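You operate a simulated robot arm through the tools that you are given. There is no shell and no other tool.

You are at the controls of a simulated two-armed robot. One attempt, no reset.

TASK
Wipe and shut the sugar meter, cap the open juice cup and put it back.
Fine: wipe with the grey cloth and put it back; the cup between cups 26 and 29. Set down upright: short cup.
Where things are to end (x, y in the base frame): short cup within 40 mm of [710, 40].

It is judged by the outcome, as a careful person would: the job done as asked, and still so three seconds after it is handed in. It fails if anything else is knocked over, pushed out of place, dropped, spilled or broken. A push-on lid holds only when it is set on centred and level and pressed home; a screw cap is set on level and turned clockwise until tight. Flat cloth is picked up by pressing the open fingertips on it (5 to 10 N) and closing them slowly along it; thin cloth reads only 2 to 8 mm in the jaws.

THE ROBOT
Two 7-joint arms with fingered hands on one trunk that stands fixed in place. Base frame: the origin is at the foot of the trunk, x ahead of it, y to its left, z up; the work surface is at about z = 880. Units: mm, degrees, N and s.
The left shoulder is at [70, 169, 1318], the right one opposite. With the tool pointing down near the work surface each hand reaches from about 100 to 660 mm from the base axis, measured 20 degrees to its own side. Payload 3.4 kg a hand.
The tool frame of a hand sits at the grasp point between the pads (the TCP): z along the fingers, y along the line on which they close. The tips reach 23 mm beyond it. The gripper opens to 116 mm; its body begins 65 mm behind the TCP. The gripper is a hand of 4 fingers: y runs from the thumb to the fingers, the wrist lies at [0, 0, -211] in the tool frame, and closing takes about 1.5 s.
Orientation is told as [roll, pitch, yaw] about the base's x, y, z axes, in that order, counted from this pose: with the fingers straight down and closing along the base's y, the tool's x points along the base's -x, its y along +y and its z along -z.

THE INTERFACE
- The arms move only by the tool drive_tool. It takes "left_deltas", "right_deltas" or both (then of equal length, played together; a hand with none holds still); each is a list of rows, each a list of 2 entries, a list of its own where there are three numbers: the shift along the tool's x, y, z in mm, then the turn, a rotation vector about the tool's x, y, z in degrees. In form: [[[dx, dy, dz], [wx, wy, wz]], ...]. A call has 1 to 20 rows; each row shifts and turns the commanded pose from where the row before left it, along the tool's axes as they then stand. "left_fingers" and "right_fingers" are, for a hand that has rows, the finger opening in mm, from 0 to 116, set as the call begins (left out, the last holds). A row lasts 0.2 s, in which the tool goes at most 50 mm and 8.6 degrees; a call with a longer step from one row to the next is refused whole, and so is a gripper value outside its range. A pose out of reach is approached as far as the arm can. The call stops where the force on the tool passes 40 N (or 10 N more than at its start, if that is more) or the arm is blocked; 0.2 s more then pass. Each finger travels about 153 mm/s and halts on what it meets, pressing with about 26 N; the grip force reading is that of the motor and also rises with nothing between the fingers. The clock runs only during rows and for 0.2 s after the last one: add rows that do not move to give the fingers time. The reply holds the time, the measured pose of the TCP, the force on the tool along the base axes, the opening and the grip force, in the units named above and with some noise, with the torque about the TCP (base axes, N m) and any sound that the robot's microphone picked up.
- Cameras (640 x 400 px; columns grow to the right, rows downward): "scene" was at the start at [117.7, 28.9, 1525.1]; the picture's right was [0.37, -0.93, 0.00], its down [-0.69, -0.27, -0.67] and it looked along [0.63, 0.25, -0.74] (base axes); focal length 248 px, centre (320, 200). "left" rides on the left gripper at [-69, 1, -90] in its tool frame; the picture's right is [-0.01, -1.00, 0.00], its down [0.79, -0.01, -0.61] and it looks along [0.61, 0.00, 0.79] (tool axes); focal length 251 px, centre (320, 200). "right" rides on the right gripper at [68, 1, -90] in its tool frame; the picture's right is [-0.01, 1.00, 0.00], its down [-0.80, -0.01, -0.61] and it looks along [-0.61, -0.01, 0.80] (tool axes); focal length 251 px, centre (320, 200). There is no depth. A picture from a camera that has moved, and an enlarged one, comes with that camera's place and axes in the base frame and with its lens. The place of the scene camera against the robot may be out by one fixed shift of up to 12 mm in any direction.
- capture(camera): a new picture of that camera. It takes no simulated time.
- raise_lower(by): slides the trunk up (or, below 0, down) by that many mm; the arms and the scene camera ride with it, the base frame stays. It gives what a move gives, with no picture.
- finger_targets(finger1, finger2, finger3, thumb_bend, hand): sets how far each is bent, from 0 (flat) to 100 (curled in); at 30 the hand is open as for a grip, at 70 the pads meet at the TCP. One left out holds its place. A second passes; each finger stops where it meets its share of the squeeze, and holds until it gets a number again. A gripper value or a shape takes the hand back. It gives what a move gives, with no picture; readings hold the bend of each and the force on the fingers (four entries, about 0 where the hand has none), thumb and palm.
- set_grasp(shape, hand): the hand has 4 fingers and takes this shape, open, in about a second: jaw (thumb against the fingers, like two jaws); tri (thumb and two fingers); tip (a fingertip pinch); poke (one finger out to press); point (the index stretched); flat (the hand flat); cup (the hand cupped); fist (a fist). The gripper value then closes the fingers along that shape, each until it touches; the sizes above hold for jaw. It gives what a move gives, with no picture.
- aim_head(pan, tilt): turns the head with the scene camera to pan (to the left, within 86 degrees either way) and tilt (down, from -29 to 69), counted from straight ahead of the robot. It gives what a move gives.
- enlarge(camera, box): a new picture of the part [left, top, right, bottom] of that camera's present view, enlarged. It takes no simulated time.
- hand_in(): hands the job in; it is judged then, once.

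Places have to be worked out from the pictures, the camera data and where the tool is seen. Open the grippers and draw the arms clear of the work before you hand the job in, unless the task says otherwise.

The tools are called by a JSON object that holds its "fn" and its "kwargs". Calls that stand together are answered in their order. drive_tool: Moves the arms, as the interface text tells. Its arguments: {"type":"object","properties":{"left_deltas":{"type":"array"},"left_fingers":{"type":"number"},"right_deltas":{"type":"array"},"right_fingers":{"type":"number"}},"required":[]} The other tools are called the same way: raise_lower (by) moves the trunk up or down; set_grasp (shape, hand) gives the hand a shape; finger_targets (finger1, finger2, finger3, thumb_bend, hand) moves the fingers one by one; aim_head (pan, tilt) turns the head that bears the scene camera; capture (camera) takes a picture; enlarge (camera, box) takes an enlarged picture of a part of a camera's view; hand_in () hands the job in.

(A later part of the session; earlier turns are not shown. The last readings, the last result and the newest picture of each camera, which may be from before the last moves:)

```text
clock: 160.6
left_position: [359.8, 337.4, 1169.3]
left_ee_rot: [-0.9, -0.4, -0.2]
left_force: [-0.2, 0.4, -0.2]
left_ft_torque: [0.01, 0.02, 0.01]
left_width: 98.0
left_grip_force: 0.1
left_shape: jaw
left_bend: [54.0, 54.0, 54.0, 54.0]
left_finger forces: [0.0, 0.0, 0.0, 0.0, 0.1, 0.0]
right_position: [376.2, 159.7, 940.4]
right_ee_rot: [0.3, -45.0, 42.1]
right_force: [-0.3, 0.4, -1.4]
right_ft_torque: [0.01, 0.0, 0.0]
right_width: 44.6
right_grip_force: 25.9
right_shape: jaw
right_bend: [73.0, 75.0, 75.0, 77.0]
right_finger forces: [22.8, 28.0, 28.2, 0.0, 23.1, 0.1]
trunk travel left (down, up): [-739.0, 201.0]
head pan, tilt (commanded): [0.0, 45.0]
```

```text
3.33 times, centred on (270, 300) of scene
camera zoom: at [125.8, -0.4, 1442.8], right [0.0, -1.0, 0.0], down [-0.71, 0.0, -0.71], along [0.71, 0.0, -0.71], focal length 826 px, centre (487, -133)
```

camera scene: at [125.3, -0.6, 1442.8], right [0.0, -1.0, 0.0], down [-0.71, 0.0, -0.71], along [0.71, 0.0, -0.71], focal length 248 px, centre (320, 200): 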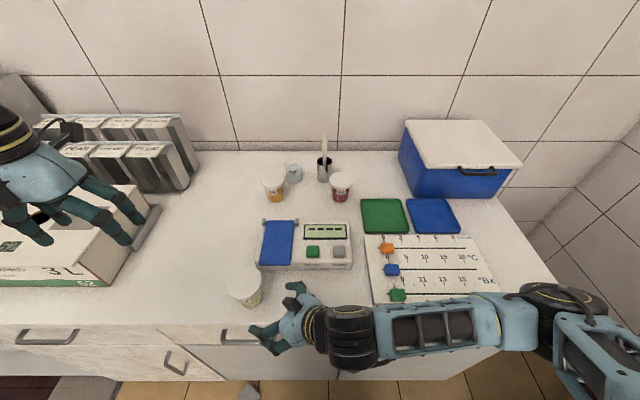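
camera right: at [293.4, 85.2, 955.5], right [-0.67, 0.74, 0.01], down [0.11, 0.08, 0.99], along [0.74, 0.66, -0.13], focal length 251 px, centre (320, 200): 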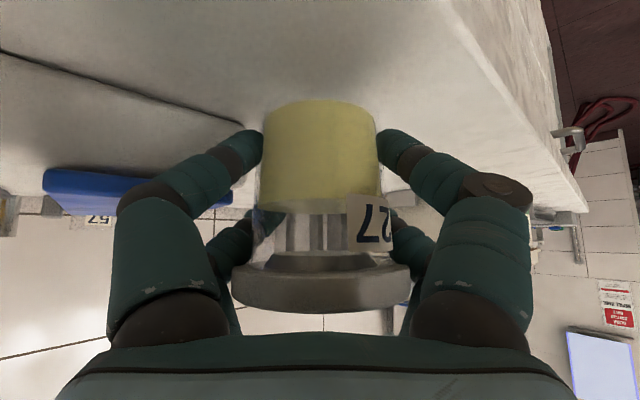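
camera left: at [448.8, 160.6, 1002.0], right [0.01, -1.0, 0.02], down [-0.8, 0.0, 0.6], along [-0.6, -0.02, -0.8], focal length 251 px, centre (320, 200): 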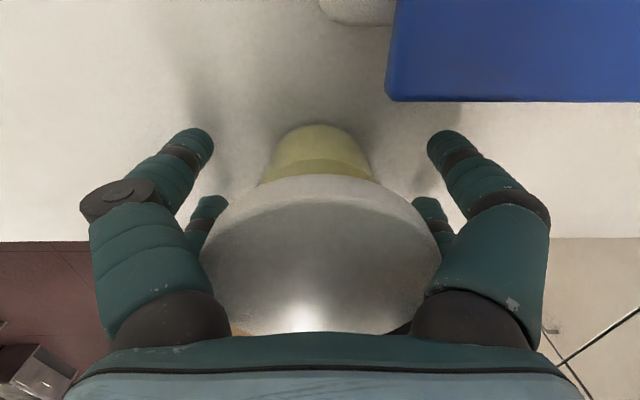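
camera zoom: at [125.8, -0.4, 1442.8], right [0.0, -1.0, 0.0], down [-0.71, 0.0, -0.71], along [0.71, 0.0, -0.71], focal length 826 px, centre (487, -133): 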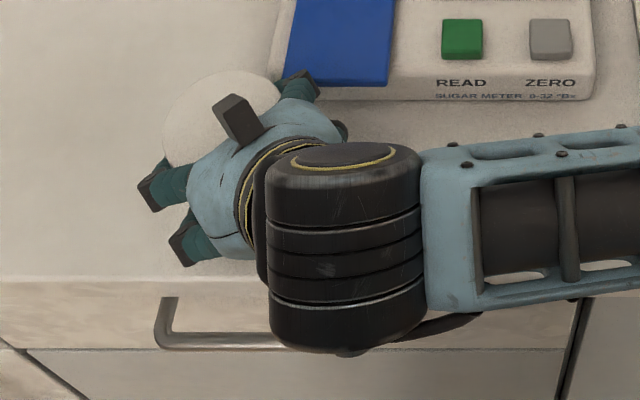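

The cup is up and steady. I'll raise it to about z=1030 and carry it over the meter, also lifting the left hand a bit higher out of the way.

{"fn": "drive_tool", "kwargs": {"right_deltas": [[[-21.2, 0, -21.2], [0, 0, 0]], [[-21.2, 0, -21.2], [0, 0, 0]], [[-21.2, 0, -21.2], [0, 0, 0]], [[-10.5, -29.2, 10.5], [0, 0, 0]], [[-10.5, -29.2, 10.5], [0, 0, 0]], [[-10.5, -29.2, 10.5], [0, 0, 0]], [[-10.5, -29.2, 10.5], [0, 0, 0]], [[-10.5, -29.2, 10.5], [0, 0, 0]], [[-10.5, -29.2, 10.5], [0, 0, 0]], [[0, 0, 0], [0, 0, 0]]], "left_deltas": [[[0, 0, -20], [0, 0, 0]], [[0, 0, -20], [0, 0, 0]], [[0, 0, -20], [0, 0, 0]], [[0, 0, 0], [0, 0, 0]], [[0, 0, 0], [0, 0, 0]], [[0, 0, 0], [0, 0, 0]], [[0, 0, 0], [0, 0, 0]], [[0, 0, 0], [0, 0, 0]], [[0, 0, 0], [0, 0, 0]], [[0, 0, 0], [0, 0, 0]]]}}

{"fn": "capture", "kwargs": {"camera": "scene"}}

{"fn": "capture", "kwargs": {"camera": "right"}}

```text
clock: 162.8
left_position: [358.4, 337.4, 1230.7]
left_ee_rot: [-0.9, -0.3, 0.0]
left_force: [-0.7, 0.2, 0.3]
left_ft_torque: [-0.01, -0.01, 0.01]
left_width: 97.7
left_grip_force: 0.2
left_shape: jaw
left_bend: [54.0, 54.0, 54.0, 54.0]
left_finger forces: [0.0, 0.1, 0.0, 0.0, 0.1, 0.0]
right_position: [561.7, 87.6, 1029.2]
right_ee_rot: [0.3, -45.0, 42.0]
right_force: [-0.5, 0.0, -1.1]
right_ft_torque: [-0.01, -0.02, 0.02]
right_width: 43.9
right_grip_force: 26.1
right_shape: jaw
right_bend: [73.0, 75.0, 75.0, 77.0]
right_finger forces: [23.5, 24.0, 23.7, 0.0, 23.1, 0.0]
trunk travel left (down, up): [-739.0, 201.0]
head pan, tilt (commanded): [0.0, 45.0]
heard: snap
```

```text
taken
camera scene: at [125.5, -0.4, 1442.8], right [0.0, -1.0, 0.0], down [-0.71, 0.0, -0.71], along [0.71, 0.0, -0.71], focal length 248 px, centre (320, 200)
```

scene: 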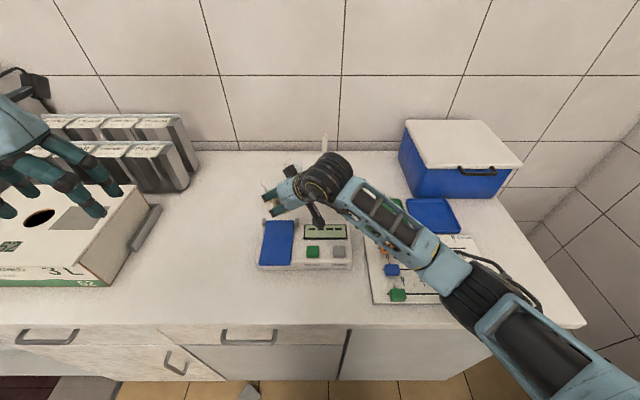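

```text
taken
camera right: at [477.9, 13.8, 1044.1], right [-0.67, 0.74, 0.01], down [0.11, 0.08, 0.99], along [0.74, 0.66, -0.13], focal length 251 px, centre (320, 200)
```

right: 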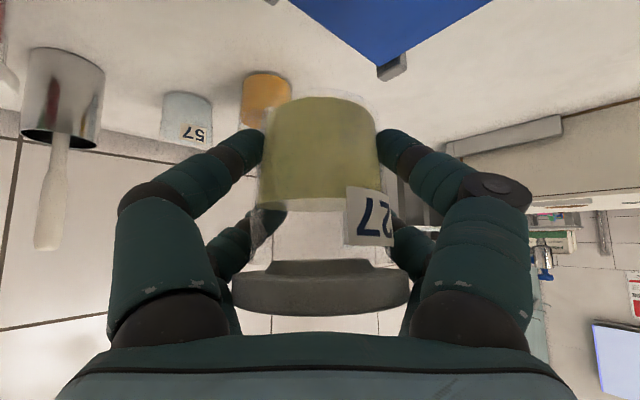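

A second snap was heard during the carry. I'll zoom in to check whether the lid came loose.

{"fn": "enlarge", "kwargs": {"camera": "right", "box": [210, 80, 430, 330]}}

{"fn": "enlarge", "kwargs": {"camera": "scene", "box": [235, 140, 355, 240]}}

```text
1.60 times, centred on (320, 205) of right
camera zoom: at [477.9, 13.8, 1044.1], right [-0.67, 0.74, 0.01], down [0.11, 0.08, 0.99], along [0.74, 0.66, -0.13], focal length 402 px, centre (320, 192)
```

zoom: 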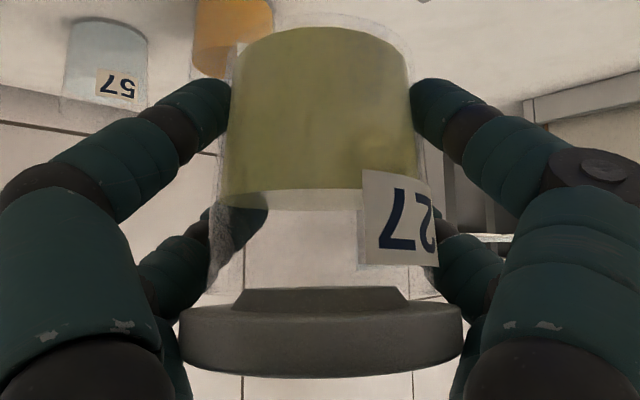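

```text
4.00 times, centred on (295, 190) of scene
camera zoom: at [125.5, -0.4, 1442.8], right [0.0, -1.0, 0.0], down [-0.71, 0.0, -0.71], along [0.71, 0.0, -0.71], focal length 992 px, centre (420, 240)
```

zoom: 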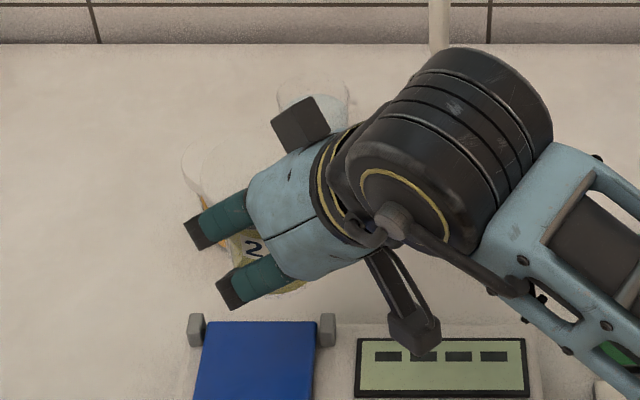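

The lid seems to have lifted a few millimetres off its seat (the upper digits probably pushed it). I'll look closely at the lid–rim junction.

{"fn": "enlarge", "kwargs": {"camera": "right", "box": [220, 190, 330, 320]}}

{"fn": "enlarge", "kwargs": {"camera": "right", "box": [320, 190, 430, 320]}}

{"fn": "capture", "kwargs": {"camera": "left"}}

```text
3.08 times, centred on (275, 255) of right
camera zoom: at [477.9, 13.8, 1044.1], right [-0.67, 0.74, 0.01], down [0.11, 0.08, 0.99], along [0.74, 0.66, -0.13], focal length 774 px, centre (458, 31)
```

zoom: 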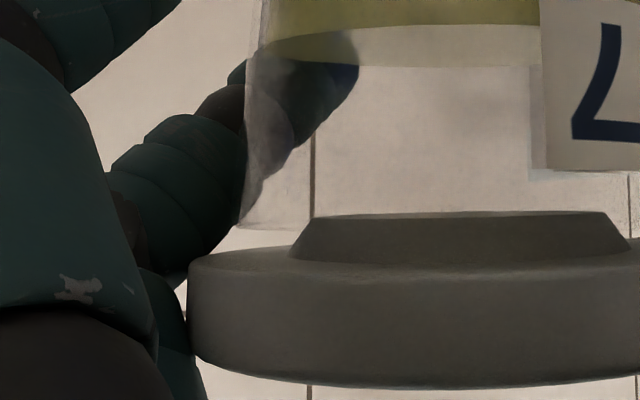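

```text
3.08 times, centred on (375, 255) of right
camera zoom: at [477.9, 13.8, 1044.1], right [-0.67, 0.74, 0.01], down [0.11, 0.08, 0.99], along [0.74, 0.66, -0.13], focal length 774 px, centre (151, 31)
```

zoom: 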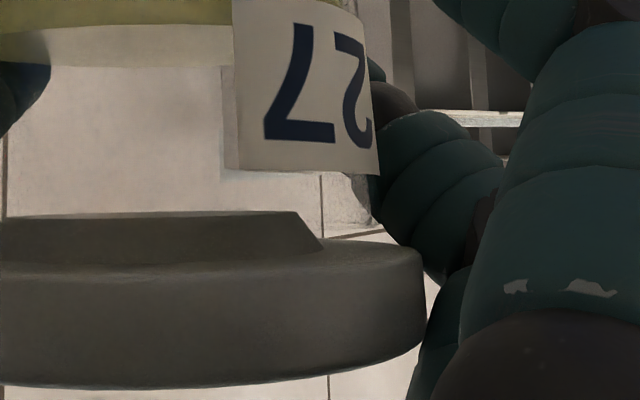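

```text
taken
camera left: at [427.2, 338.7, 1321.0], right [0.01, -1.0, 0.02], down [-0.8, 0.0, 0.6], along [-0.6, -0.02, -0.8], focal length 251 px, centre (320, 200)
```

left: 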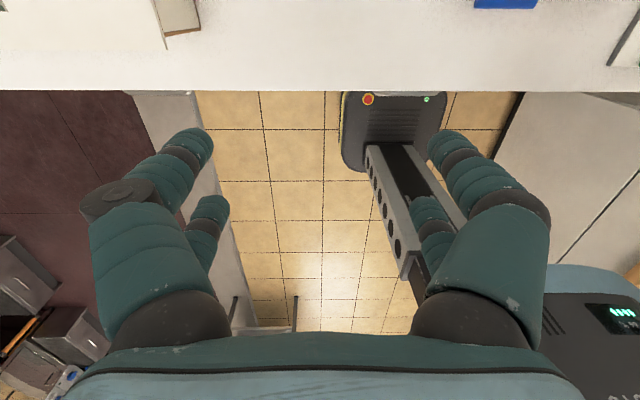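

The lid has ridden up about 4 mm but its plug is still in the rim and it is level. I'll continue slowly to the target, set the cup down, and press the lid home again there.

{"fn": "drive_tool", "kwargs": {"right_deltas": [[[0, 0, 0], [-1.9, 0, -1.9]], [[0, 0, 0], [-1.9, 0, -1.9]], [[0, 0, 0], [-1.9, 0, -1.9]], [[-4.5, -15.8, 4.5], [0, 0, 0]], [[-4.5, -15.8, 4.5], [0, 0, 0]], [[-4.5, -15.8, 4.5], [0, 0, 0]], [[-4.5, -15.8, 4.5], [0, 0, 0]], [[-4.5, -15.8, 4.5], [0, 0, 0]], [[-4.5, -15.8, 4.5], [0, 0, 0]], [[0, 0, 0], [0, 0, 0]]]}}

{"fn": "capture", "kwargs": {"camera": "scene"}}

{"fn": "capture", "kwargs": {"camera": "right"}}

```text
clock: 165.0
left_position: [359.0, 336.9, 1229.4]
left_ee_rot: [-1.0, -0.4, -0.1]
left_force: [-0.3, -0.7, 0.4]
left_ft_torque: [-0.02, 0.01, 0.0]
left_width: 97.9
left_grip_force: 0.1
left_shape: jaw
left_bend: [54.0, 54.0, 54.0, 54.0]
left_finger forces: [0.0, 0.0, 0.0, 0.1, 0.0, 0.0]
right_position: [660.3, 58.3, 1027.7]
right_ee_rot: [0.3, -45.0, 50.2]
right_force: [-0.1, -1.3, -1.4]
right_ft_torque: [0.0, -0.01, 0.01]
right_width: 43.6
right_grip_force: 25.5
right_shape: jaw
right_bend: [73.0, 75.0, 75.0, 77.0]
right_finger forces: [23.6, 24.6, 24.3, 0.0, 23.0, 0.1]
trunk travel left (down, up): [-739.0, 201.0]
head pan, tilt (commanded): [0.0, 45.0]
```

```text
taken
camera scene: at [125.7, -0.5, 1442.8], right [0.0, -1.0, 0.0], down [-0.71, 0.0, -0.71], along [0.71, 0.0, -0.71], focal length 248 px, centre (320, 200)
```

scene: 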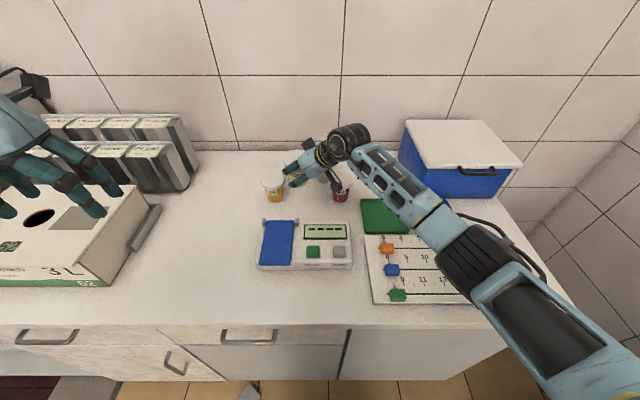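

```text
taken
camera right: at [587.7, -27.4, 1043.4], right [-0.77, 0.64, 0.01], down [0.09, 0.1, 0.99], along [0.64, 0.76, -0.13], focal length 251 px, centre (320, 200)
```

right: 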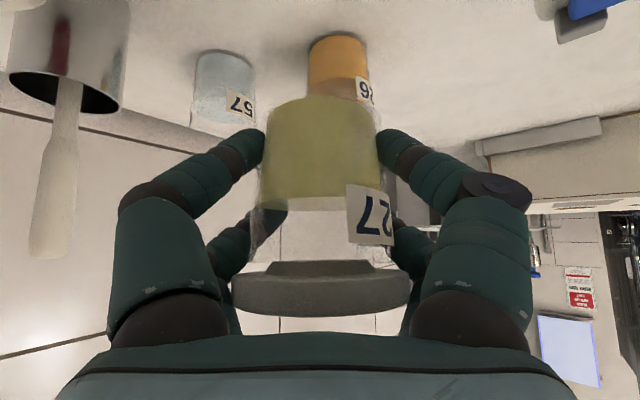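

Steady so far. I'll go the last bit to about [690, 48] and then lower the trunk by 88 to bring the cup near the surface.

{"fn": "drive_tool", "kwargs": {"right_deltas": [[[-4.1, -14.7, 4.1], [0, 0, 0]], [[-4.1, -14.7, 4.1], [0, 0, 0]], [[0, 0, 0], [0, 0, 0]]]}}

{"fn": "raise_lower", "kwargs": {"by": -80}}

{"fn": "capture", "kwargs": {"camera": "scene"}}

{"fn": "capture", "kwargs": {"camera": "right"}}

```text
clock: 165.8
left_position: [359.1, 336.6, 1231.0]
left_ee_rot: [-0.9, -0.4, 0.0]
left_force: [1.2, 0.1, -0.2]
left_ft_torque: [-0.01, 0.01, 0.03]
left_width: 98.0
left_grip_force: 0.1
left_shape: jaw
left_bend: [54.0, 54.0, 54.0, 54.0]
left_finger forces: [0.1, 0.0, 0.0, 0.0, 0.1, 0.0]
right_position: [690.2, 47.1, 1028.1]
right_ee_rot: [0.3, -45.1, 50.2]
right_force: [-0.2, -0.2, -0.5]
right_ft_torque: [0.0, 0.01, 0.01]
right_width: 43.7
right_grip_force: 25.7
right_shape: jaw
right_bend: [73.0, 75.0, 75.0, 77.0]
right_finger forces: [23.5, 24.6, 24.4, 0.0, 23.0, 0.0]
trunk travel left (down, up): [-739.0, 201.0]
head pan, tilt (commanded): [0.0, 45.0]
```

```text
clock: 167.0
left_position: [359.1, 337.1, 1151.0]
left_ee_rot: [-0.8, -0.4, -0.1]
left_force: [0.0, 0.5, 0.4]
left_ft_torque: [0.01, -0.01, -0.04]
left_width: 98.1
left_grip_force: 0.2
left_shape: jaw
left_bend: [54.0, 54.0, 54.0, 54.0]
left_finger forces: [0.1, 0.0, 0.0, 0.0, 0.1, 0.0]
right_position: [690.5, 47.5, 948.8]
right_ee_rot: [0.3, -45.1, 50.1]
right_force: [-0.4, -0.3, -1.5]
right_ft_torque: [0.01, 0.02, 0.0]
right_width: 43.5
right_grip_force: 25.9
right_shape: jaw
right_bend: [73.0, 75.0, 75.0, 77.0]
right_finger forces: [23.6, 24.7, 24.3, 0.1, 23.0, 0.1]
trunk travel left (down, up): [-659.0, 281.0]
head pan, tilt (commanded): [0.0, 45.0]
```

```text
taken
camera scene: at [125.7, -0.5, 1362.8], right [0.0, -1.0, 0.0], down [-0.71, 0.0, -0.71], along [0.71, 0.0, -0.71], focal length 248 px, centre (320, 200)
```

scene: 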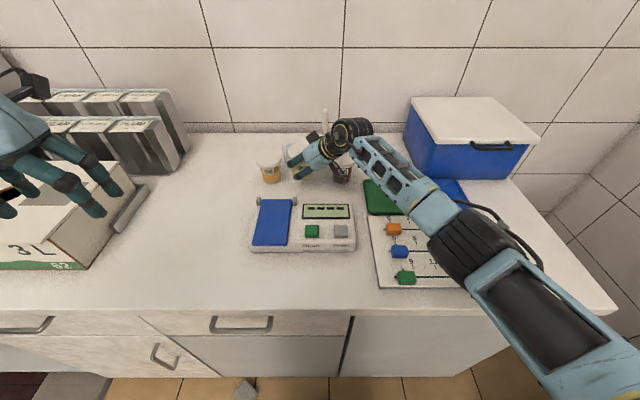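

```text
taken
camera right: at [617.4, -36.9, 963.9], right [-0.77, 0.64, 0.01], down [0.09, 0.1, 0.99], along [0.64, 0.76, -0.13], focal length 251 px, centre (320, 200)
```

right: 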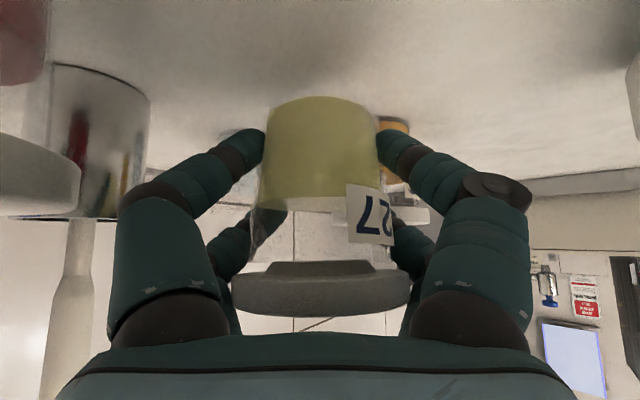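

Good clearance to cups 26, 29 and the holder. I'll lower the cup the remaining distance in small steps.

{"fn": "drive_tool", "kwargs": {"right_deltas": [[[5.7, 0, 5.6], [0, 0, 0]], [[5.7, 0, 5.6], [0, 0, 0]], [[3.5, 0, 3.5], [0, 0, 0]], [[1.4, 0, 1.4], [0, 0, 0]], [[0, 0, 0], [0, 0, 0]]]}}

{"fn": "capture", "kwargs": {"camera": "right"}}

```text
clock: 168.2
left_position: [359.6, 337.1, 1150.5]
left_ee_rot: [-0.9, -0.3, -0.1]
left_force: [0.2, 0.5, 0.7]
left_ft_torque: [0.03, 0.01, 0.0]
left_width: 97.9
left_grip_force: 0.0
left_shape: jaw
left_bend: [54.0, 54.0, 54.0, 54.0]
left_finger forces: [0.0, 0.0, 0.0, 0.0, 0.0, 0.0]
right_position: [690.5, 47.8, 925.9]
right_ee_rot: [0.4, -45.0, 50.1]
right_force: [0.4, 0.0, -0.8]
right_ft_torque: [0.01, -0.01, 0.0]
right_width: 43.6
right_grip_force: 26.3
right_shape: jaw
right_bend: [73.0, 75.0, 75.0, 77.0]
right_finger forces: [23.7, 24.8, 24.5, 0.1, 23.1, 0.0]
trunk travel left (down, up): [-659.0, 281.0]
head pan, tilt (commanded): [0.0, 45.0]
```

```text
taken
camera right: at [617.9, -37.1, 940.6], right [-0.77, 0.64, 0.01], down [0.09, 0.1, 0.99], along [0.64, 0.76, -0.13], focal length 251 px, centre (320, 200)
```

right: 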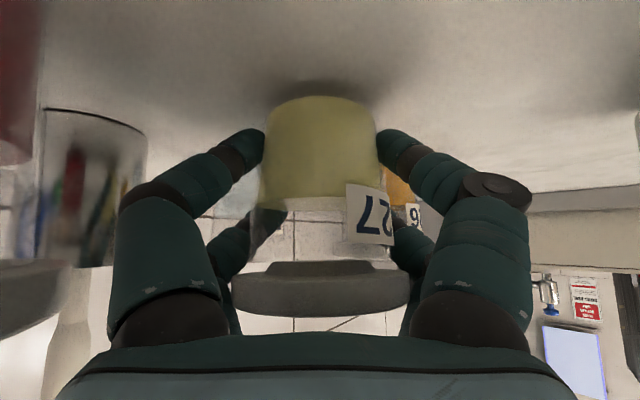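

{"fn": "drive_tool", "kwargs": {"right_deltas": [[[1.4, 0, 1.4], [0, 0, 0]], [[0.7, 0, 0.7], [0, 0, 0]], [[0.7, 0, 0.7], [0, 0, 0]], [[0, 0, 0], [0, 0, 0]]]}}

```text
clock: 169.2
left_position: [358.6, 336.2, 1150.5]
left_ee_rot: [-0.8, -0.4, -0.1]
left_force: [-0.8, -0.5, 0.0]
left_ft_torque: [-0.01, -0.03, -0.02]
left_width: 98.0
left_grip_force: 0.0
left_shape: jaw
left_bend: [54.0, 54.0, 54.0, 54.0]
left_finger forces: [0.0, 0.0, 0.0, 0.0, 0.0, 0.0]
right_position: [689.0, 49.0, 921.8]
right_ee_rot: [0.2, -44.9, 50.1]
right_force: [0.8, 1.0, 0.7]
right_ft_torque: [-0.03, 0.01, -0.02]
right_width: 43.2
right_grip_force: 26.2
right_shape: jaw
right_bend: [73.0, 75.0, 75.0, 77.0]
right_finger forces: [23.8, 24.9, 24.6, 0.1, 23.2, 0.0]
trunk travel left (down, up): [-659.0, 281.0]
head pan, tilt (commanded): [0.0, 45.0]
```

{"fn": "drive_tool", "kwargs": {"right_deltas": [[[0.7, 0, 0.7], [0, 0, 0]], [[0.5, 0, 0.5], [0, 0, 0]], [[0, 0, 0], [0, 0, 0]]]}}

{"fn": "capture", "kwargs": {"camera": "right"}}

```text
clock: 170.0
left_position: [358.5, 337.1, 1150.5]
left_ee_rot: [-0.8, -0.4, -0.1]
left_force: [-1.0, -0.3, -0.1]
left_ft_torque: [-0.01, -0.01, 0.02]
left_width: 97.9
left_grip_force: 0.1
left_shape: jaw
left_bend: [54.0, 54.0, 54.0, 54.0]
left_finger forces: [0.0, 0.0, 0.0, 0.0, 0.0, 0.0]
right_position: [689.3, 48.9, 920.3]
right_ee_rot: [0.2, -45.1, 50.3]
right_force: [3.3, 1.0, 6.9]
right_ft_torque: [-0.15, 0.03, 0.03]
right_width: 43.9
right_grip_force: 26.1
right_shape: jaw
right_bend: [74.0, 75.0, 75.0, 77.0]
right_finger forces: [24.6, 24.9, 25.9, 0.0, 24.7, 0.0]
trunk travel left (down, up): [-659.0, 281.0]
head pan, tilt (commanded): [0.0, 45.0]
```

```text
taken
camera right: at [617.1, -36.8, 936.0], right [-0.77, 0.64, 0.01], down [0.09, 0.09, 0.99], along [0.64, 0.76, -0.13], focal length 251 px, centre (320, 200)
```

right: 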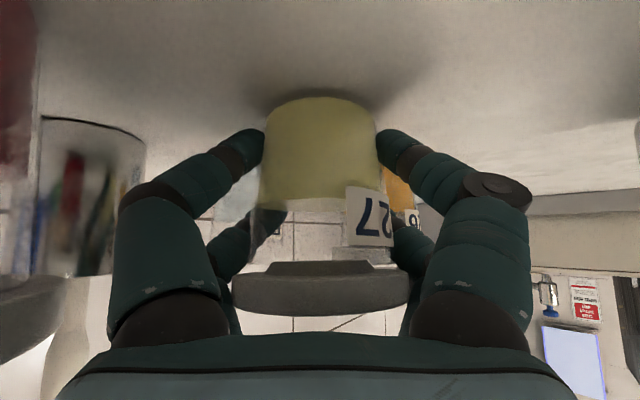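

Contact (7 N): the cup stands on the table. I'll release by opening in small steps.

{"fn": "drive_tool", "kwargs": {"right_deltas": [[[0, 0, 0], [0, 0, 0]], [[0, 0, 0], [0, 0, 0]]], "right_fingers": 54}}

{"fn": "drive_tool", "kwargs": {"right_deltas": [[[0, 0, 0], [0, 0, 0]], [[0, 0, 0], [0, 0, 0]]], "right_fingers": 64}}

{"fn": "capture", "kwargs": {"camera": "right"}}

{"fn": "enlarge", "kwargs": {"camera": "scene", "box": [240, 120, 370, 210]}}

```text
clock: 170.6
left_position: [358.6, 336.1, 1149.6]
left_ee_rot: [-0.9, -0.3, -0.1]
left_force: [-0.9, 0.9, 0.6]
left_ft_torque: [0.01, 0.03, -0.01]
left_width: 97.9
left_grip_force: 0.1
left_shape: jaw
left_bend: [54.0, 54.0, 54.0, 54.0]
left_finger forces: [0.0, 0.0, 0.0, 0.0, 0.0, 0.0]
right_position: [689.8, 48.9, 918.1]
right_ee_rot: [0.4, -45.0, 50.1]
right_force: [-0.6, 0.0, 0.1]
right_ft_torque: [0.0, -0.03, 0.0]
right_width: 53.5
right_grip_force: 0.0
right_shape: jaw
right_bend: [73.0, 73.0, 73.0, 76.0]
right_finger forces: [0.1, 0.1, 0.0, 0.0, 0.0, 0.0]
trunk travel left (down, up): [-659.0, 281.0]
head pan, tilt (commanded): [0.0, 45.0]
```

```text
clock: 171.2
left_position: [359.4, 336.0, 1150.5]
left_ee_rot: [-0.8, -0.4, -0.1]
left_force: [-0.1, -0.2, -0.1]
left_ft_torque: [-0.01, 0.0, 0.05]
left_width: 97.9
left_grip_force: 0.1
left_shape: jaw
left_bend: [54.0, 54.0, 54.0, 54.0]
left_finger forces: [0.0, 0.0, 0.1, 0.0, 0.0, 0.0]
right_position: [689.0, 47.9, 920.4]
right_ee_rot: [0.3, -45.0, 50.1]
right_force: [0.7, -0.8, -0.9]
right_ft_torque: [0.03, -0.01, 0.02]
right_width: 63.4
right_grip_force: 0.1
right_shape: jaw
right_bend: [72.0, 72.0, 72.0, 74.0]
right_finger forces: [0.0, 0.0, 0.1, 0.0, 0.1, 0.1]
trunk travel left (down, up): [-659.0, 281.0]
head pan, tilt (commanded): [0.0, 45.0]
```

```text
taken
camera right: at [617.5, -37.1, 934.8], right [-0.77, 0.64, 0.01], down [0.09, 0.1, 0.99], along [0.64, 0.76, -0.13], focal length 251 px, centre (320, 200)
```

right: 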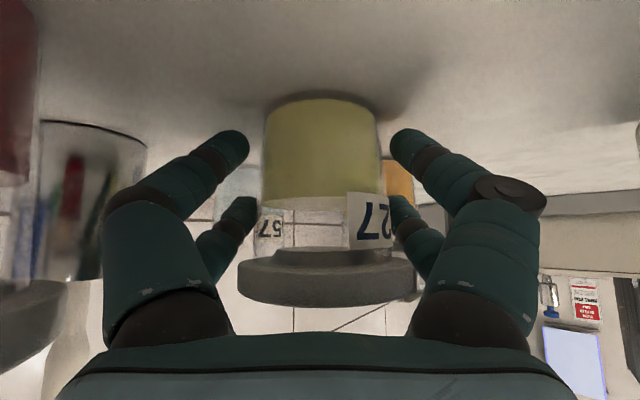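

```text
4.44 times, centred on (305, 165) of scene
camera zoom: at [125.7, -0.5, 1362.8], right [0.0, -1.0, 0.0], down [-0.71, 0.0, -0.71], along [0.71, 0.0, -0.71], focal length 1102 px, centre (387, 356)
```

zoom: 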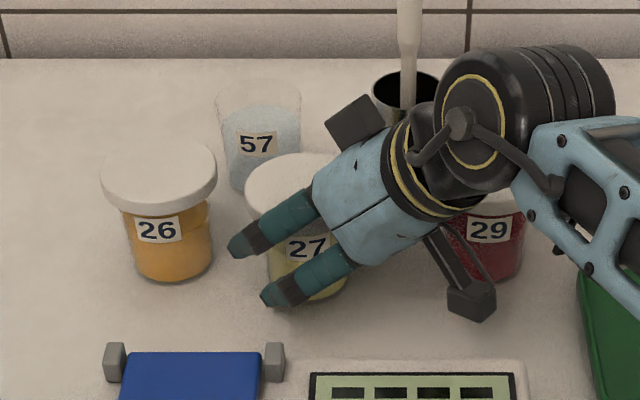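

Released; the lid has settled back onto the cup. I'll withdraw horizontally backward, then rise.

{"fn": "drive_tool", "kwargs": {"right_deltas": [[[7, 0, -7], [0, 0, 0]], [[10.6, 0, -10.6], [0, 0, 0]], [[14.1, 0, -14.2], [0, 0, 0]], [[8.5, 0, -12.7], [0, 0, 0]], [[4, 0, -18], [0, 0, 0]], [[-5, 0, -25], [0, 0, 0]], [[-10, 0, -30], [0, 0, 0]], [[0, 0, 0], [0, 0, 0]]]}}

{"fn": "capture", "kwargs": {"camera": "right"}}

{"fn": "enlarge", "kwargs": {"camera": "scene", "box": [240, 120, 370, 210]}}

```text
clock: 173.0
left_position: [359.4, 337.1, 1149.9]
left_ee_rot: [-0.8, -0.3, -0.1]
left_force: [-0.1, -0.3, 0.0]
left_ft_torque: [0.0, -0.03, 0.0]
left_width: 98.1
left_grip_force: 0.1
left_shape: jaw
left_bend: [54.0, 54.0, 54.0, 54.0]
left_finger forces: [0.0, 0.0, 0.0, 0.1, 0.0, 0.0]
right_position: [623.1, -32.2, 983.2]
right_ee_rot: [0.3, -45.0, 50.1]
right_force: [0.5, 0.6, 0.0]
right_ft_torque: [-0.03, 0.03, -0.02]
right_width: 63.4
right_grip_force: 0.1
right_shape: jaw
right_bend: [72.0, 72.0, 72.0, 74.0]
right_finger forces: [0.1, 0.1, 0.0, 0.1, 0.0, 0.1]
trunk travel left (down, up): [-659.0, 281.0]
head pan, tilt (commanded): [0.0, 45.0]
```

```text
taken
camera right: at [551.2, -116.8, 998.3], right [-0.77, 0.64, 0.01], down [0.09, 0.1, 0.99], along [0.64, 0.76, -0.13], focal length 251 px, centre (320, 200)
```

right: 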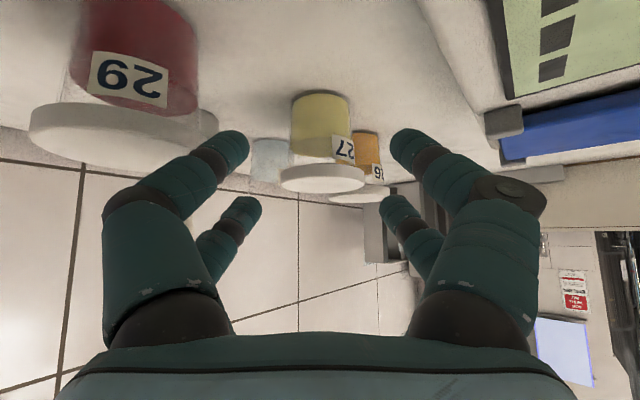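

```text
4.44 times, centred on (305, 165) of scene
camera zoom: at [126.0, -0.4, 1362.7], right [0.0, -1.0, 0.0], down [-0.71, 0.0, -0.71], along [0.71, 0.0, -0.71], focal length 1102 px, centre (387, 356)
```

zoom: 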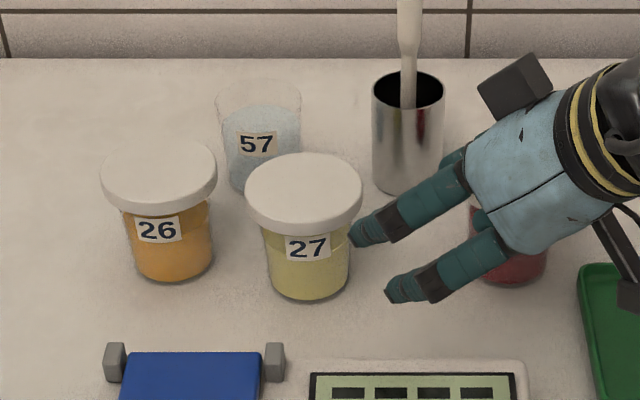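

The cup stands upright between 26 and 29 with its lid on. I'll zoom in to see how the lid sits.

{"fn": "enlarge", "kwargs": {"camera": "right", "box": [270, 85, 400, 215]}}

{"fn": "enlarge", "kwargs": {"camera": "scene", "box": [255, 140, 325, 195]}}

```text
3.08 times, centred on (335, 150) of right
camera zoom: at [551.2, -116.8, 998.3], right [-0.77, 0.64, 0.01], down [0.09, 0.1, 0.99], along [0.64, 0.76, -0.13], focal length 774 px, centre (274, 354)
```

zoom: 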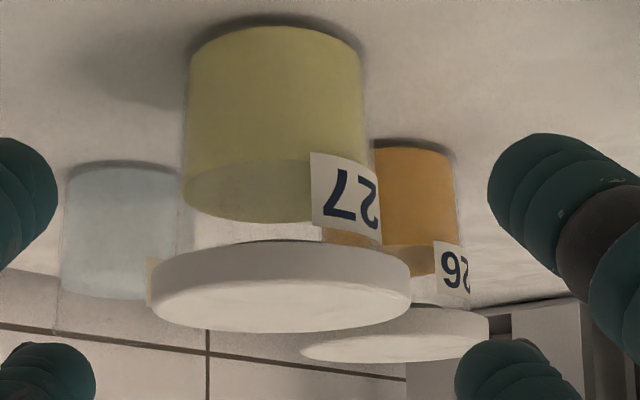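

```text
7.27 times, centred on (290, 168) of scene
camera zoom: at [126.0, -0.4, 1362.7], right [0.0, -1.0, 0.0], down [-0.71, 0.0, -0.71], along [0.71, 0.0, -0.71], focal length 1803 px, centre (538, 436)
```

zoom: 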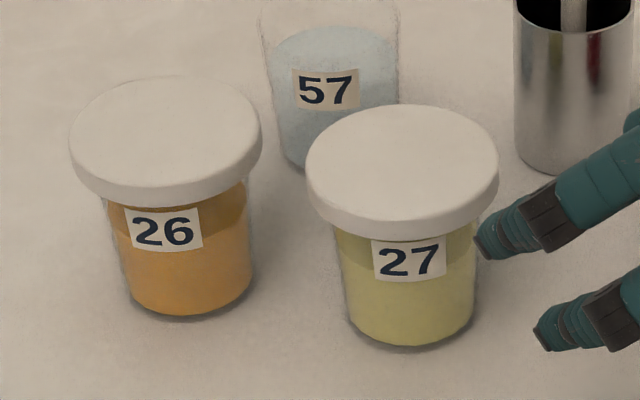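

The lid looks nearly seated, but since it popped up in transit I'll press it home again. I'll close the right fingers and bring their tips above the lid's centre.

{"fn": "drive_tool", "kwargs": {"right_deltas": [[[-17, 0, -17], [0, 0, 0]], [[-17, 0, -17], [0, 0, 0]], [[-18.3, 0, 18.3], [0, 0, 0]], [[-18.3, 0, 18.3], [0, 0, 0]], [[-18.3, 0, 18.3], [0, 0, 0]], [[-18.3, 0, 18.3], [0, 0, 0]], [[0, 0, 0], [0, 0, 0]]], "right_fingers": 0}}

{"fn": "capture", "kwargs": {"camera": "right"}}

{"fn": "enlarge", "kwargs": {"camera": "scene", "box": [240, 110, 370, 210]}}

```text
clock: 174.6
left_position: [358.9, 335.4, 1150.2]
left_ee_rot: [-0.9, -0.3, 0.0]
left_force: [0.2, 0.2, -0.4]
left_ft_torque: [0.02, 0.01, 0.03]
left_width: 97.8
left_grip_force: 0.0
left_shape: jaw
left_bend: [54.0, 54.0, 54.0, 54.0]
left_finger forces: [0.0, 0.0, 0.0, 0.0, 0.0, 0.0]
right_position: [690.9, 48.3, 1031.1]
right_ee_rot: [0.4, -45.2, 50.2]
right_force: [-0.2, 0.1, 0.3]
right_ft_torque: [-0.01, -0.02, 0.02]
right_width: 0.0
right_grip_force: 26.3
right_shape: jaw
right_bend: [62.0, 63.0, 63.0, 63.0]
right_finger forces: [0.0, 0.1, 0.0, 0.0, 0.0, 0.0]
trunk travel left (down, up): [-659.0, 281.0]
head pan, tilt (commanded): [0.0, 45.0]
```

```text
taken
camera right: at [618.1, -36.7, 1046.2], right [-0.77, 0.64, 0.01], down [0.09, 0.09, 0.99], along [0.64, 0.76, -0.13], focal length 251 px, centre (320, 200)
```

right: 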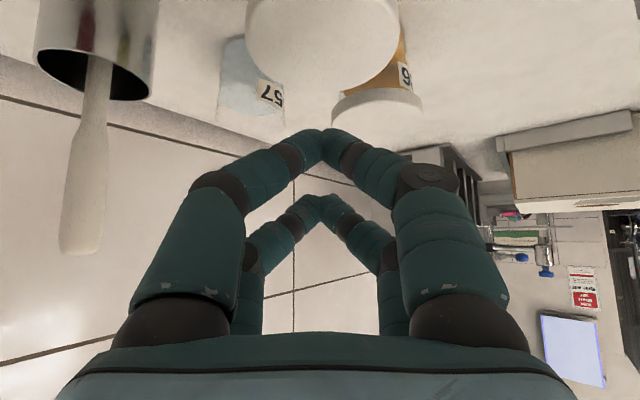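

```text
4.00 times, centred on (305, 160) of scene
camera zoom: at [125.4, -1.4, 1362.8], right [0.0, -1.0, 0.0], down [-0.71, 0.0, -0.71], along [0.71, 0.0, -0.71], focal length 992 px, centre (380, 360)
```

zoom: 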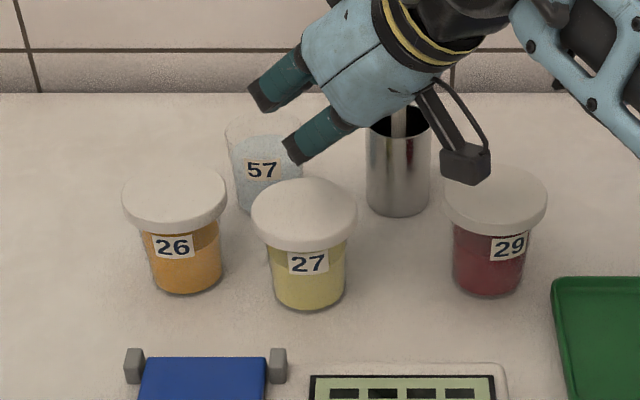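

Tips are laterally centred over the lid. I'll shift back 4 mm and lower until near contact.

{"fn": "drive_tool", "kwargs": {"right_deltas": [[[2.8, 0, -2.8], [0, 0, 0]], [[9.9, 0, 9.9], [0, 0, 0]], [[9.9, 0, 9.9], [0, 0, 0]], [[2.8, 0, 2.8], [0, 0, 0]], [[0, 0, 0], [0, 0, 0]]]}}

{"fn": "capture", "kwargs": {"camera": "right"}}

{"fn": "enlarge", "kwargs": {"camera": "scene", "box": [240, 110, 370, 210]}}

```text
clock: 175.8
left_position: [359.5, 336.1, 1150.2]
left_ee_rot: [-0.9, -0.3, -0.2]
left_force: [-0.7, 0.2, -0.3]
left_ft_torque: [-0.02, -0.02, 0.01]
left_width: 97.8
left_grip_force: 0.1
left_shape: jaw
left_bend: [54.0, 54.0, 54.0, 54.0]
left_finger forces: [0.0, 0.0, 0.0, 0.0, 0.0, 0.1]
right_position: [687.5, 46.0, 998.1]
right_ee_rot: [0.3, -44.9, 50.0]
right_force: [-0.5, 0.1, 0.4]
right_ft_torque: [0.01, -0.02, -0.01]
right_width: 0.0
right_grip_force: 25.7
right_shape: jaw
right_bend: [62.0, 63.0, 63.0, 63.0]
right_finger forces: [0.0, 0.1, 0.1, 0.0, 0.1, 0.0]
trunk travel left (down, up): [-659.0, 281.0]
head pan, tilt (commanded): [0.0, 45.0]
```

```text
taken
camera right: at [615.6, -39.4, 1013.5], right [-0.77, 0.64, 0.01], down [0.09, 0.1, 0.99], along [0.64, 0.76, -0.13], focal length 251 px, centre (320, 200)
```

right: 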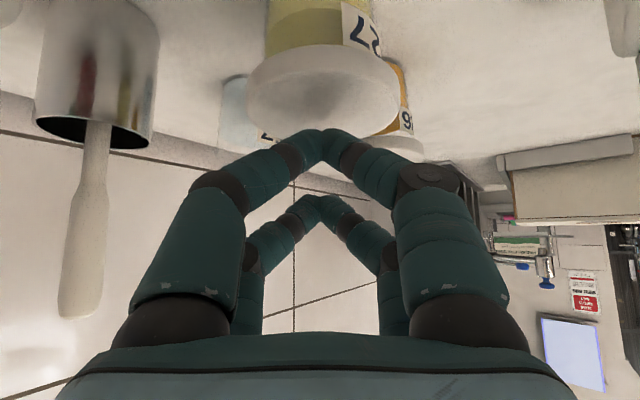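

```text
4.00 times, centred on (305, 160) of scene
camera zoom: at [125.7, -0.5, 1362.8], right [0.0, -1.0, 0.0], down [-0.71, 0.0, -0.71], along [0.71, 0.0, -0.71], focal length 992 px, centre (380, 360)
```

zoom: 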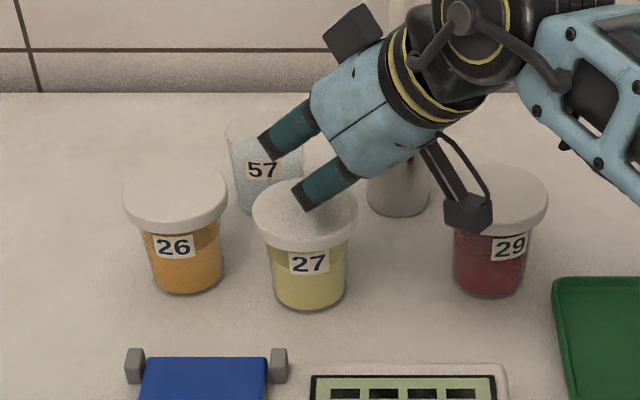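

The fingertips' shadow falls at the lid's centre. I'll lower onto it and press in small steps, watching force and sound.

{"fn": "drive_tool", "kwargs": {"right_deltas": [[[5.6, 0, 5.6], [0, 0, 0]], [[1.4, 0, 1.4], [0, 0, 0]], [[1.4, 0, 1.4], [0, 0, 0]], [[0, 0, 0], [0, 0, 0]]]}}

```text
clock: 176.8
left_position: [355.8, 336.5, 1151.0]
left_ee_rot: [-0.9, -0.4, -0.2]
left_force: [0.5, 0.0, 0.6]
left_ft_torque: [-0.02, 0.0, 0.0]
left_width: 97.9
left_grip_force: 0.0
left_shape: jaw
left_bend: [54.0, 54.0, 54.0, 54.0]
left_finger forces: [0.0, 0.1, 0.0, 0.1, 0.1, 0.0]
right_position: [684.6, 45.7, 991.1]
right_ee_rot: [0.0, -45.5, 50.4]
right_force: [7.4, 1.7, 28.1]
right_ft_torque: [0.16, -0.22, -0.04]
right_width: 0.0
right_grip_force: 25.8
right_shape: jaw
right_bend: [65.0, 63.0, 63.0, 63.0]
right_finger forces: [0.0, 0.0, 0.1, 0.0, 0.1, 0.0]
trunk travel left (down, up): [-659.0, 281.0]
head pan, tilt (commanded): [0.0, 45.0]
```

28 N with no snap yet. I'll look at the lid before pressing further.

{"fn": "enlarge", "kwargs": {"camera": "right", "box": [230, 0, 420, 160]}}

{"fn": "enlarge", "kwargs": {"camera": "scene", "box": [255, 135, 330, 195]}}

```text
2.50 times, centred on (325, 80) of right
camera zoom: at [611.8, -39.5, 1005.7], right [-0.77, 0.64, 0.01], down [0.09, 0.09, 0.99], along [0.64, 0.76, -0.13], focal length 629 px, centre (308, 500)
```

zoom: 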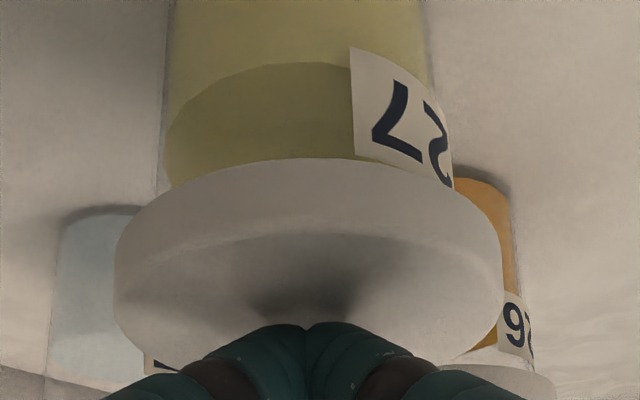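

```text
6.67 times, centred on (292, 165) of scene
camera zoom: at [121.7, -0.4, 1363.5], right [0.0, -1.0, 0.0], down [-0.7, 0.0, -0.71], along [0.71, 0.0, -0.7], focal length 1653 px, centre (503, 433)
```

zoom: 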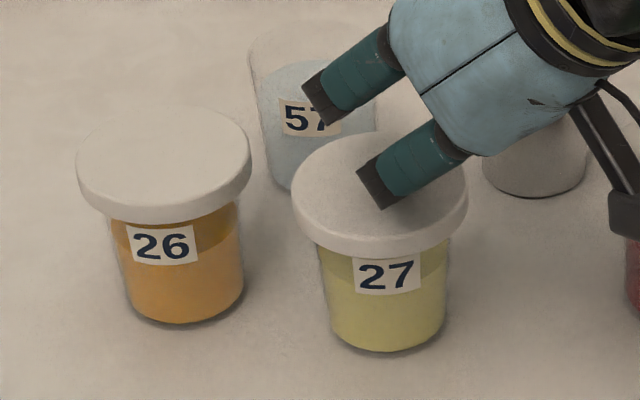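

The lid looks level with contact near its centre. I'll press a bit further.

{"fn": "drive_tool", "kwargs": {"right_deltas": [[[0.5, 0, 0.6], [0, 0, 0]], [[0.2, 0, 0.4], [0, 0, 0]], [[0, 0, 0], [0, 0, 0]]]}}

```text
clock: 177.6
left_position: [356.4, 337.0, 1151.7]
left_ee_rot: [-0.9, -0.5, 0.0]
left_force: [0.3, 0.6, 0.3]
left_ft_torque: [-0.04, 0.02, -0.04]
left_width: 97.7
left_grip_force: 0.0
left_shape: jaw
left_bend: [54.0, 54.0, 54.0, 54.0]
left_finger forces: [0.0, 0.1, 0.0, 0.0, 0.0, 0.0]
right_position: [684.7, 46.1, 990.9]
right_ee_rot: [0.2, -45.7, 50.4]
right_force: [-4.3, 1.4, 14.8]
right_ft_torque: [0.12, 0.16, 0.03]
right_width: 0.0
right_grip_force: 25.8
right_shape: jaw
right_bend: [65.0, 63.0, 63.0, 63.0]
right_finger forces: [0.1, 0.0, 0.1, 0.0, 0.0, 0.0]
trunk travel left (down, up): [-659.0, 281.0]
head pan, tilt (commanded): [0.0, 45.0]
stopped in row 3 (right hand): the force on the tool passed its limit at 40 N (the readings are from after the stop); the commanded pose is now the measured one
```

No snap at 40 N, so it may already be home. I'll lift off, back away, and look at the lid–rim junction at lid height, comparing with cup 26.

{"fn": "drive_tool", "kwargs": {"right_deltas": [[[-7, 0, -7], [0, 0, 0]], [[-14, 0, -14], [0, 0, 0]], [[14.1, 0, -14.2], [0, 0, 0]], [[14.1, 0, -14.2], [0, 0, 0]], [[14.1, 0, -14.2], [0, 0, 0]], [[14.1, 0, -14.2], [0, 0, 0]], [[0, 0, 0], [0, 0, 0]]]}}

{"fn": "capture", "kwargs": {"camera": "right"}}

{"fn": "enlarge", "kwargs": {"camera": "scene", "box": [255, 135, 330, 195]}}

```text
clock: 179.2
left_position: [359.4, 336.7, 1150.2]
left_ee_rot: [-1.0, -0.3, -0.1]
left_force: [0.0, 0.0, 0.4]
left_ft_torque: [-0.05, 0.03, 0.0]
left_width: 97.8
left_grip_force: 0.1
left_shape: jaw
left_bend: [54.0, 54.0, 54.0, 54.0]
left_finger forces: [0.0, 0.0, 0.1, 0.0, 0.2, 0.1]
right_position: [634.9, -16.3, 1016.8]
right_ee_rot: [0.2, -45.3, 50.2]
right_force: [-0.4, 0.3, -0.2]
right_ft_torque: [-0.01, 0.02, -0.02]
right_width: 0.0
right_grip_force: 25.9
right_shape: jaw
right_bend: [64.0, 63.0, 63.0, 63.0]
right_finger forces: [0.0, 0.0, 0.1, 0.0, 0.0, 0.0]
trunk travel left (down, up): [-659.0, 281.0]
head pan, tilt (commanded): [0.0, 45.0]
heard: snap
```

```text
taken
camera right: at [563.2, -101.8, 1031.4], right [-0.77, 0.64, 0.01], down [0.09, 0.09, 0.99], along [0.64, 0.76, -0.13], focal length 251 px, centre (320, 200)
```

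right: 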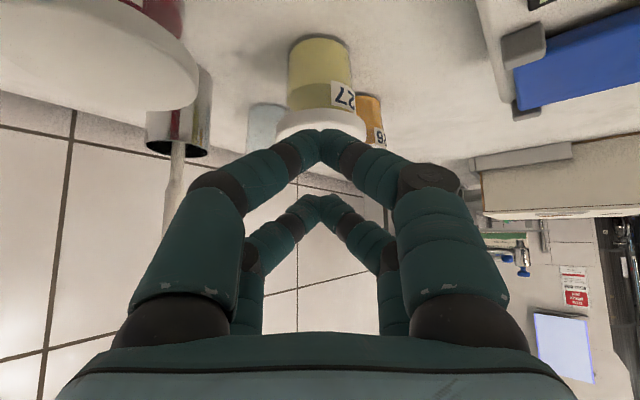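

```text
6.67 times, centred on (292, 165) of scene
camera zoom: at [125.9, 0.1, 1362.8], right [0.0, -1.0, 0.0], down [-0.71, 0.0, -0.71], along [0.71, 0.0, -0.71], focal length 1653 px, centre (503, 433)
```

zoom: 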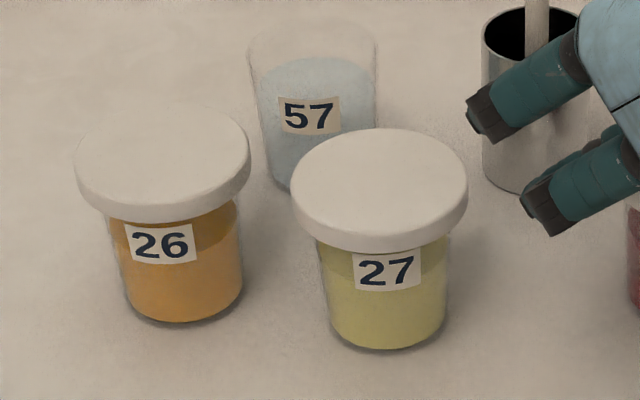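

A snap was heard as the press ended (the force had dropped suddenly), so the lid should be home again. I'll verify from a lower viewpoint with the right camera.

{"fn": "drive_tool", "kwargs": {"right_deltas": [[[12, 0, -2], [0, 0, 0]], [[14, 0, 6], [0, 0, 0]], [[14, 0, 10], [0, 0, 0]], [[14, 0, 14], [0, 0, 0]], [[5, 0, 5], [0, 0, 0]], [[0, 0, 0], [0, 0, 0]]], "right_fingers": 100}}

{"fn": "capture", "kwargs": {"camera": "right"}}

{"fn": "enlarge", "kwargs": {"camera": "right", "box": [260, 80, 410, 220]}}

```text
clock: 180.2
left_position: [353.3, 337.5, 1152.3]
left_ee_rot: [-0.9, -0.7, -0.2]
left_force: [0.9, -0.2, -0.2]
left_ft_torque: [0.0, 0.02, -0.02]
left_width: 98.1
left_grip_force: 0.0
left_shape: jaw
left_bend: [54.0, 54.0, 54.0, 54.0]
left_finger forces: [0.0, 0.1, 0.1, 0.1, 0.1, 0.0]
right_position: [624.1, -26.8, 977.0]
right_ee_rot: [-1.1, -47.2, 51.5]
right_force: [-9.9, -1.3, 33.8]
right_ft_torque: [-1.54, -1.74, -0.54]
right_width: 101.2
right_grip_force: 0.0
right_shape: jaw
right_bend: [52.0, 52.0, 52.0, 49.0]
right_finger forces: [0.0, 0.0, 0.0, 0.1, 35.8, 0.0]
trunk travel left (down, up): [-659.0, 281.0]
head pan, tilt (commanded): [0.0, 45.0]
stopped in row 5 (right hand): the force on the tool passed its limit at 46 N (the readings are from after the stop); the commanded pose is now the measured one
```

```text
taken
camera right: at [550.3, -113.1, 989.2], right [-0.77, 0.64, -0.01], down [0.06, 0.08, 1.0], along [0.64, 0.77, -0.1], focal length 251 px, centre (320, 200)
```

right: 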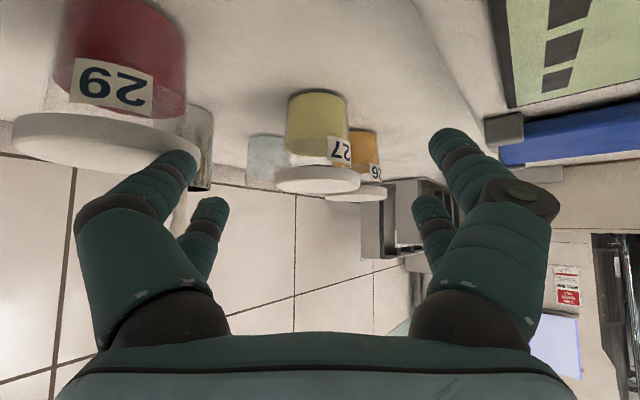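

```text
2.86 times, centred on (335, 150) of right
camera zoom: at [550.3, -113.1, 989.2], right [-0.77, 0.64, -0.01], down [0.06, 0.08, 1.0], along [0.64, 0.77, -0.1], focal length 718 px, centre (277, 343)
```

zoom: 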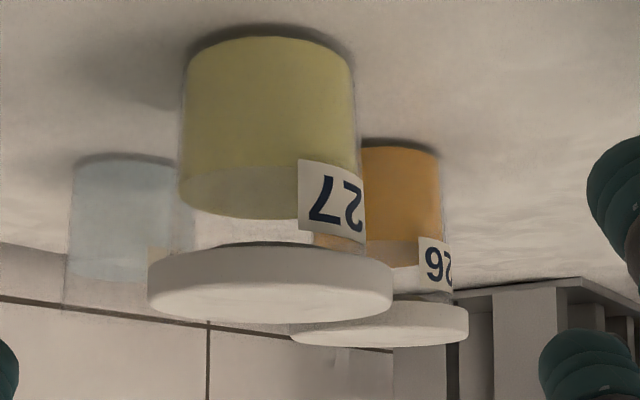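

The opened thumb came down on cup 29's lid (36 N). I'll lift straight up immediately and check cup 29.

{"fn": "drive_tool", "kwargs": {"right_deltas": [[[-5, 0, -5], [0, 0, 0]], [[-14, 0, -14], [0, 0, 0]], [[-20, 0, -20], [0, 0, 0]], [[0, 0, 0], [0, 0, 0]]]}}

{"fn": "capture", "kwargs": {"camera": "right"}}

{"fn": "capture", "kwargs": {"camera": "scene"}}

{"fn": "enlarge", "kwargs": {"camera": "scene", "box": [250, 120, 380, 210]}}

```text
clock: 181.2
left_position: [359.2, 337.0, 1150.4]
left_ee_rot: [-1.0, -0.2, -0.1]
left_force: [0.9, -0.4, -1.2]
left_ft_torque: [-0.03, 0.01, 0.02]
left_width: 97.8
left_grip_force: 0.0
left_shape: jaw
left_bend: [54.0, 54.0, 54.0, 54.0]
left_finger forces: [0.0, 0.0, 0.1, 0.0, 0.0, 0.0]
right_position: [623.6, -29.0, 1022.7]
right_ee_rot: [-0.1, -46.0, 50.7]
right_force: [0.6, 0.1, 0.6]
right_ft_torque: [0.01, -0.01, 0.01]
right_width: 100.0
right_grip_force: 0.0
right_shape: jaw
right_bend: [52.0, 52.0, 52.0, 52.0]
right_finger forces: [0.1, 0.1, 0.0, 0.0, 0.0, 0.0]
trunk travel left (down, up): [-659.0, 281.0]
head pan, tilt (commanded): [0.0, 45.0]
```

```text
taken
camera right: at [551.8, -116.0, 1036.1], right [-0.77, 0.64, 0.0], down [0.08, 0.09, 0.99], along [0.64, 0.76, -0.12], focal length 251 px, centre (320, 200)
```

right: 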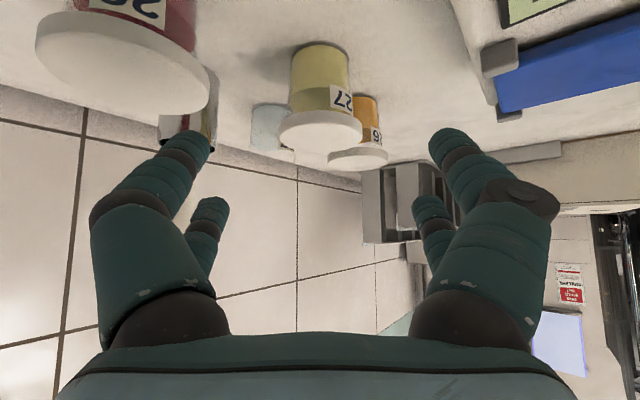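

```text
taken
camera scene: at [126.1, -0.6, 1362.7], right [0.0, -1.0, 0.0], down [-0.71, 0.0, -0.71], along [0.71, 0.0, -0.71], focal length 248 px, centre (320, 200)
```

scene: 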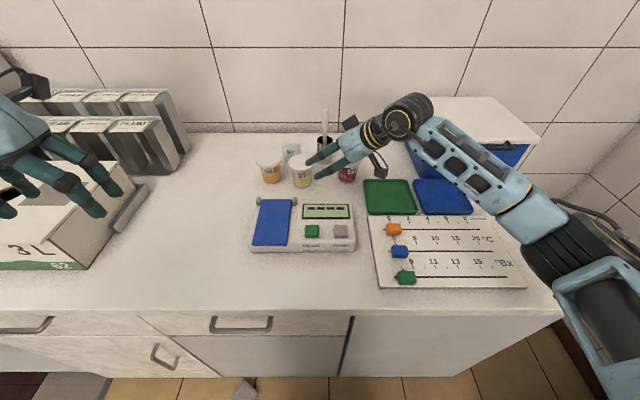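

```text
4.44 times, centred on (315, 165) of scene
camera zoom: at [126.1, -0.6, 1362.7], right [0.0, -1.0, 0.0], down [-0.71, 0.0, -0.71], along [0.71, 0.0, -0.71], focal length 1102 px, centre (342, 356)
```

zoom: 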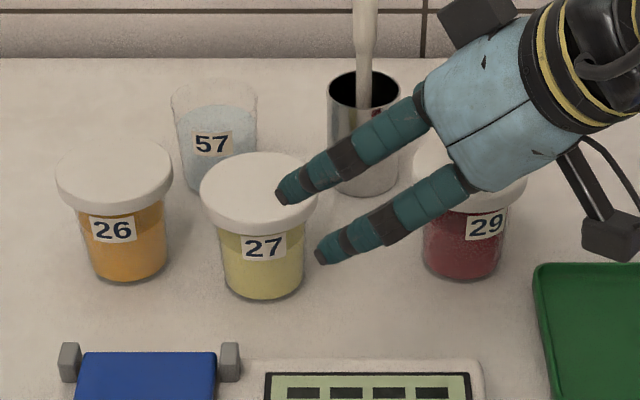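

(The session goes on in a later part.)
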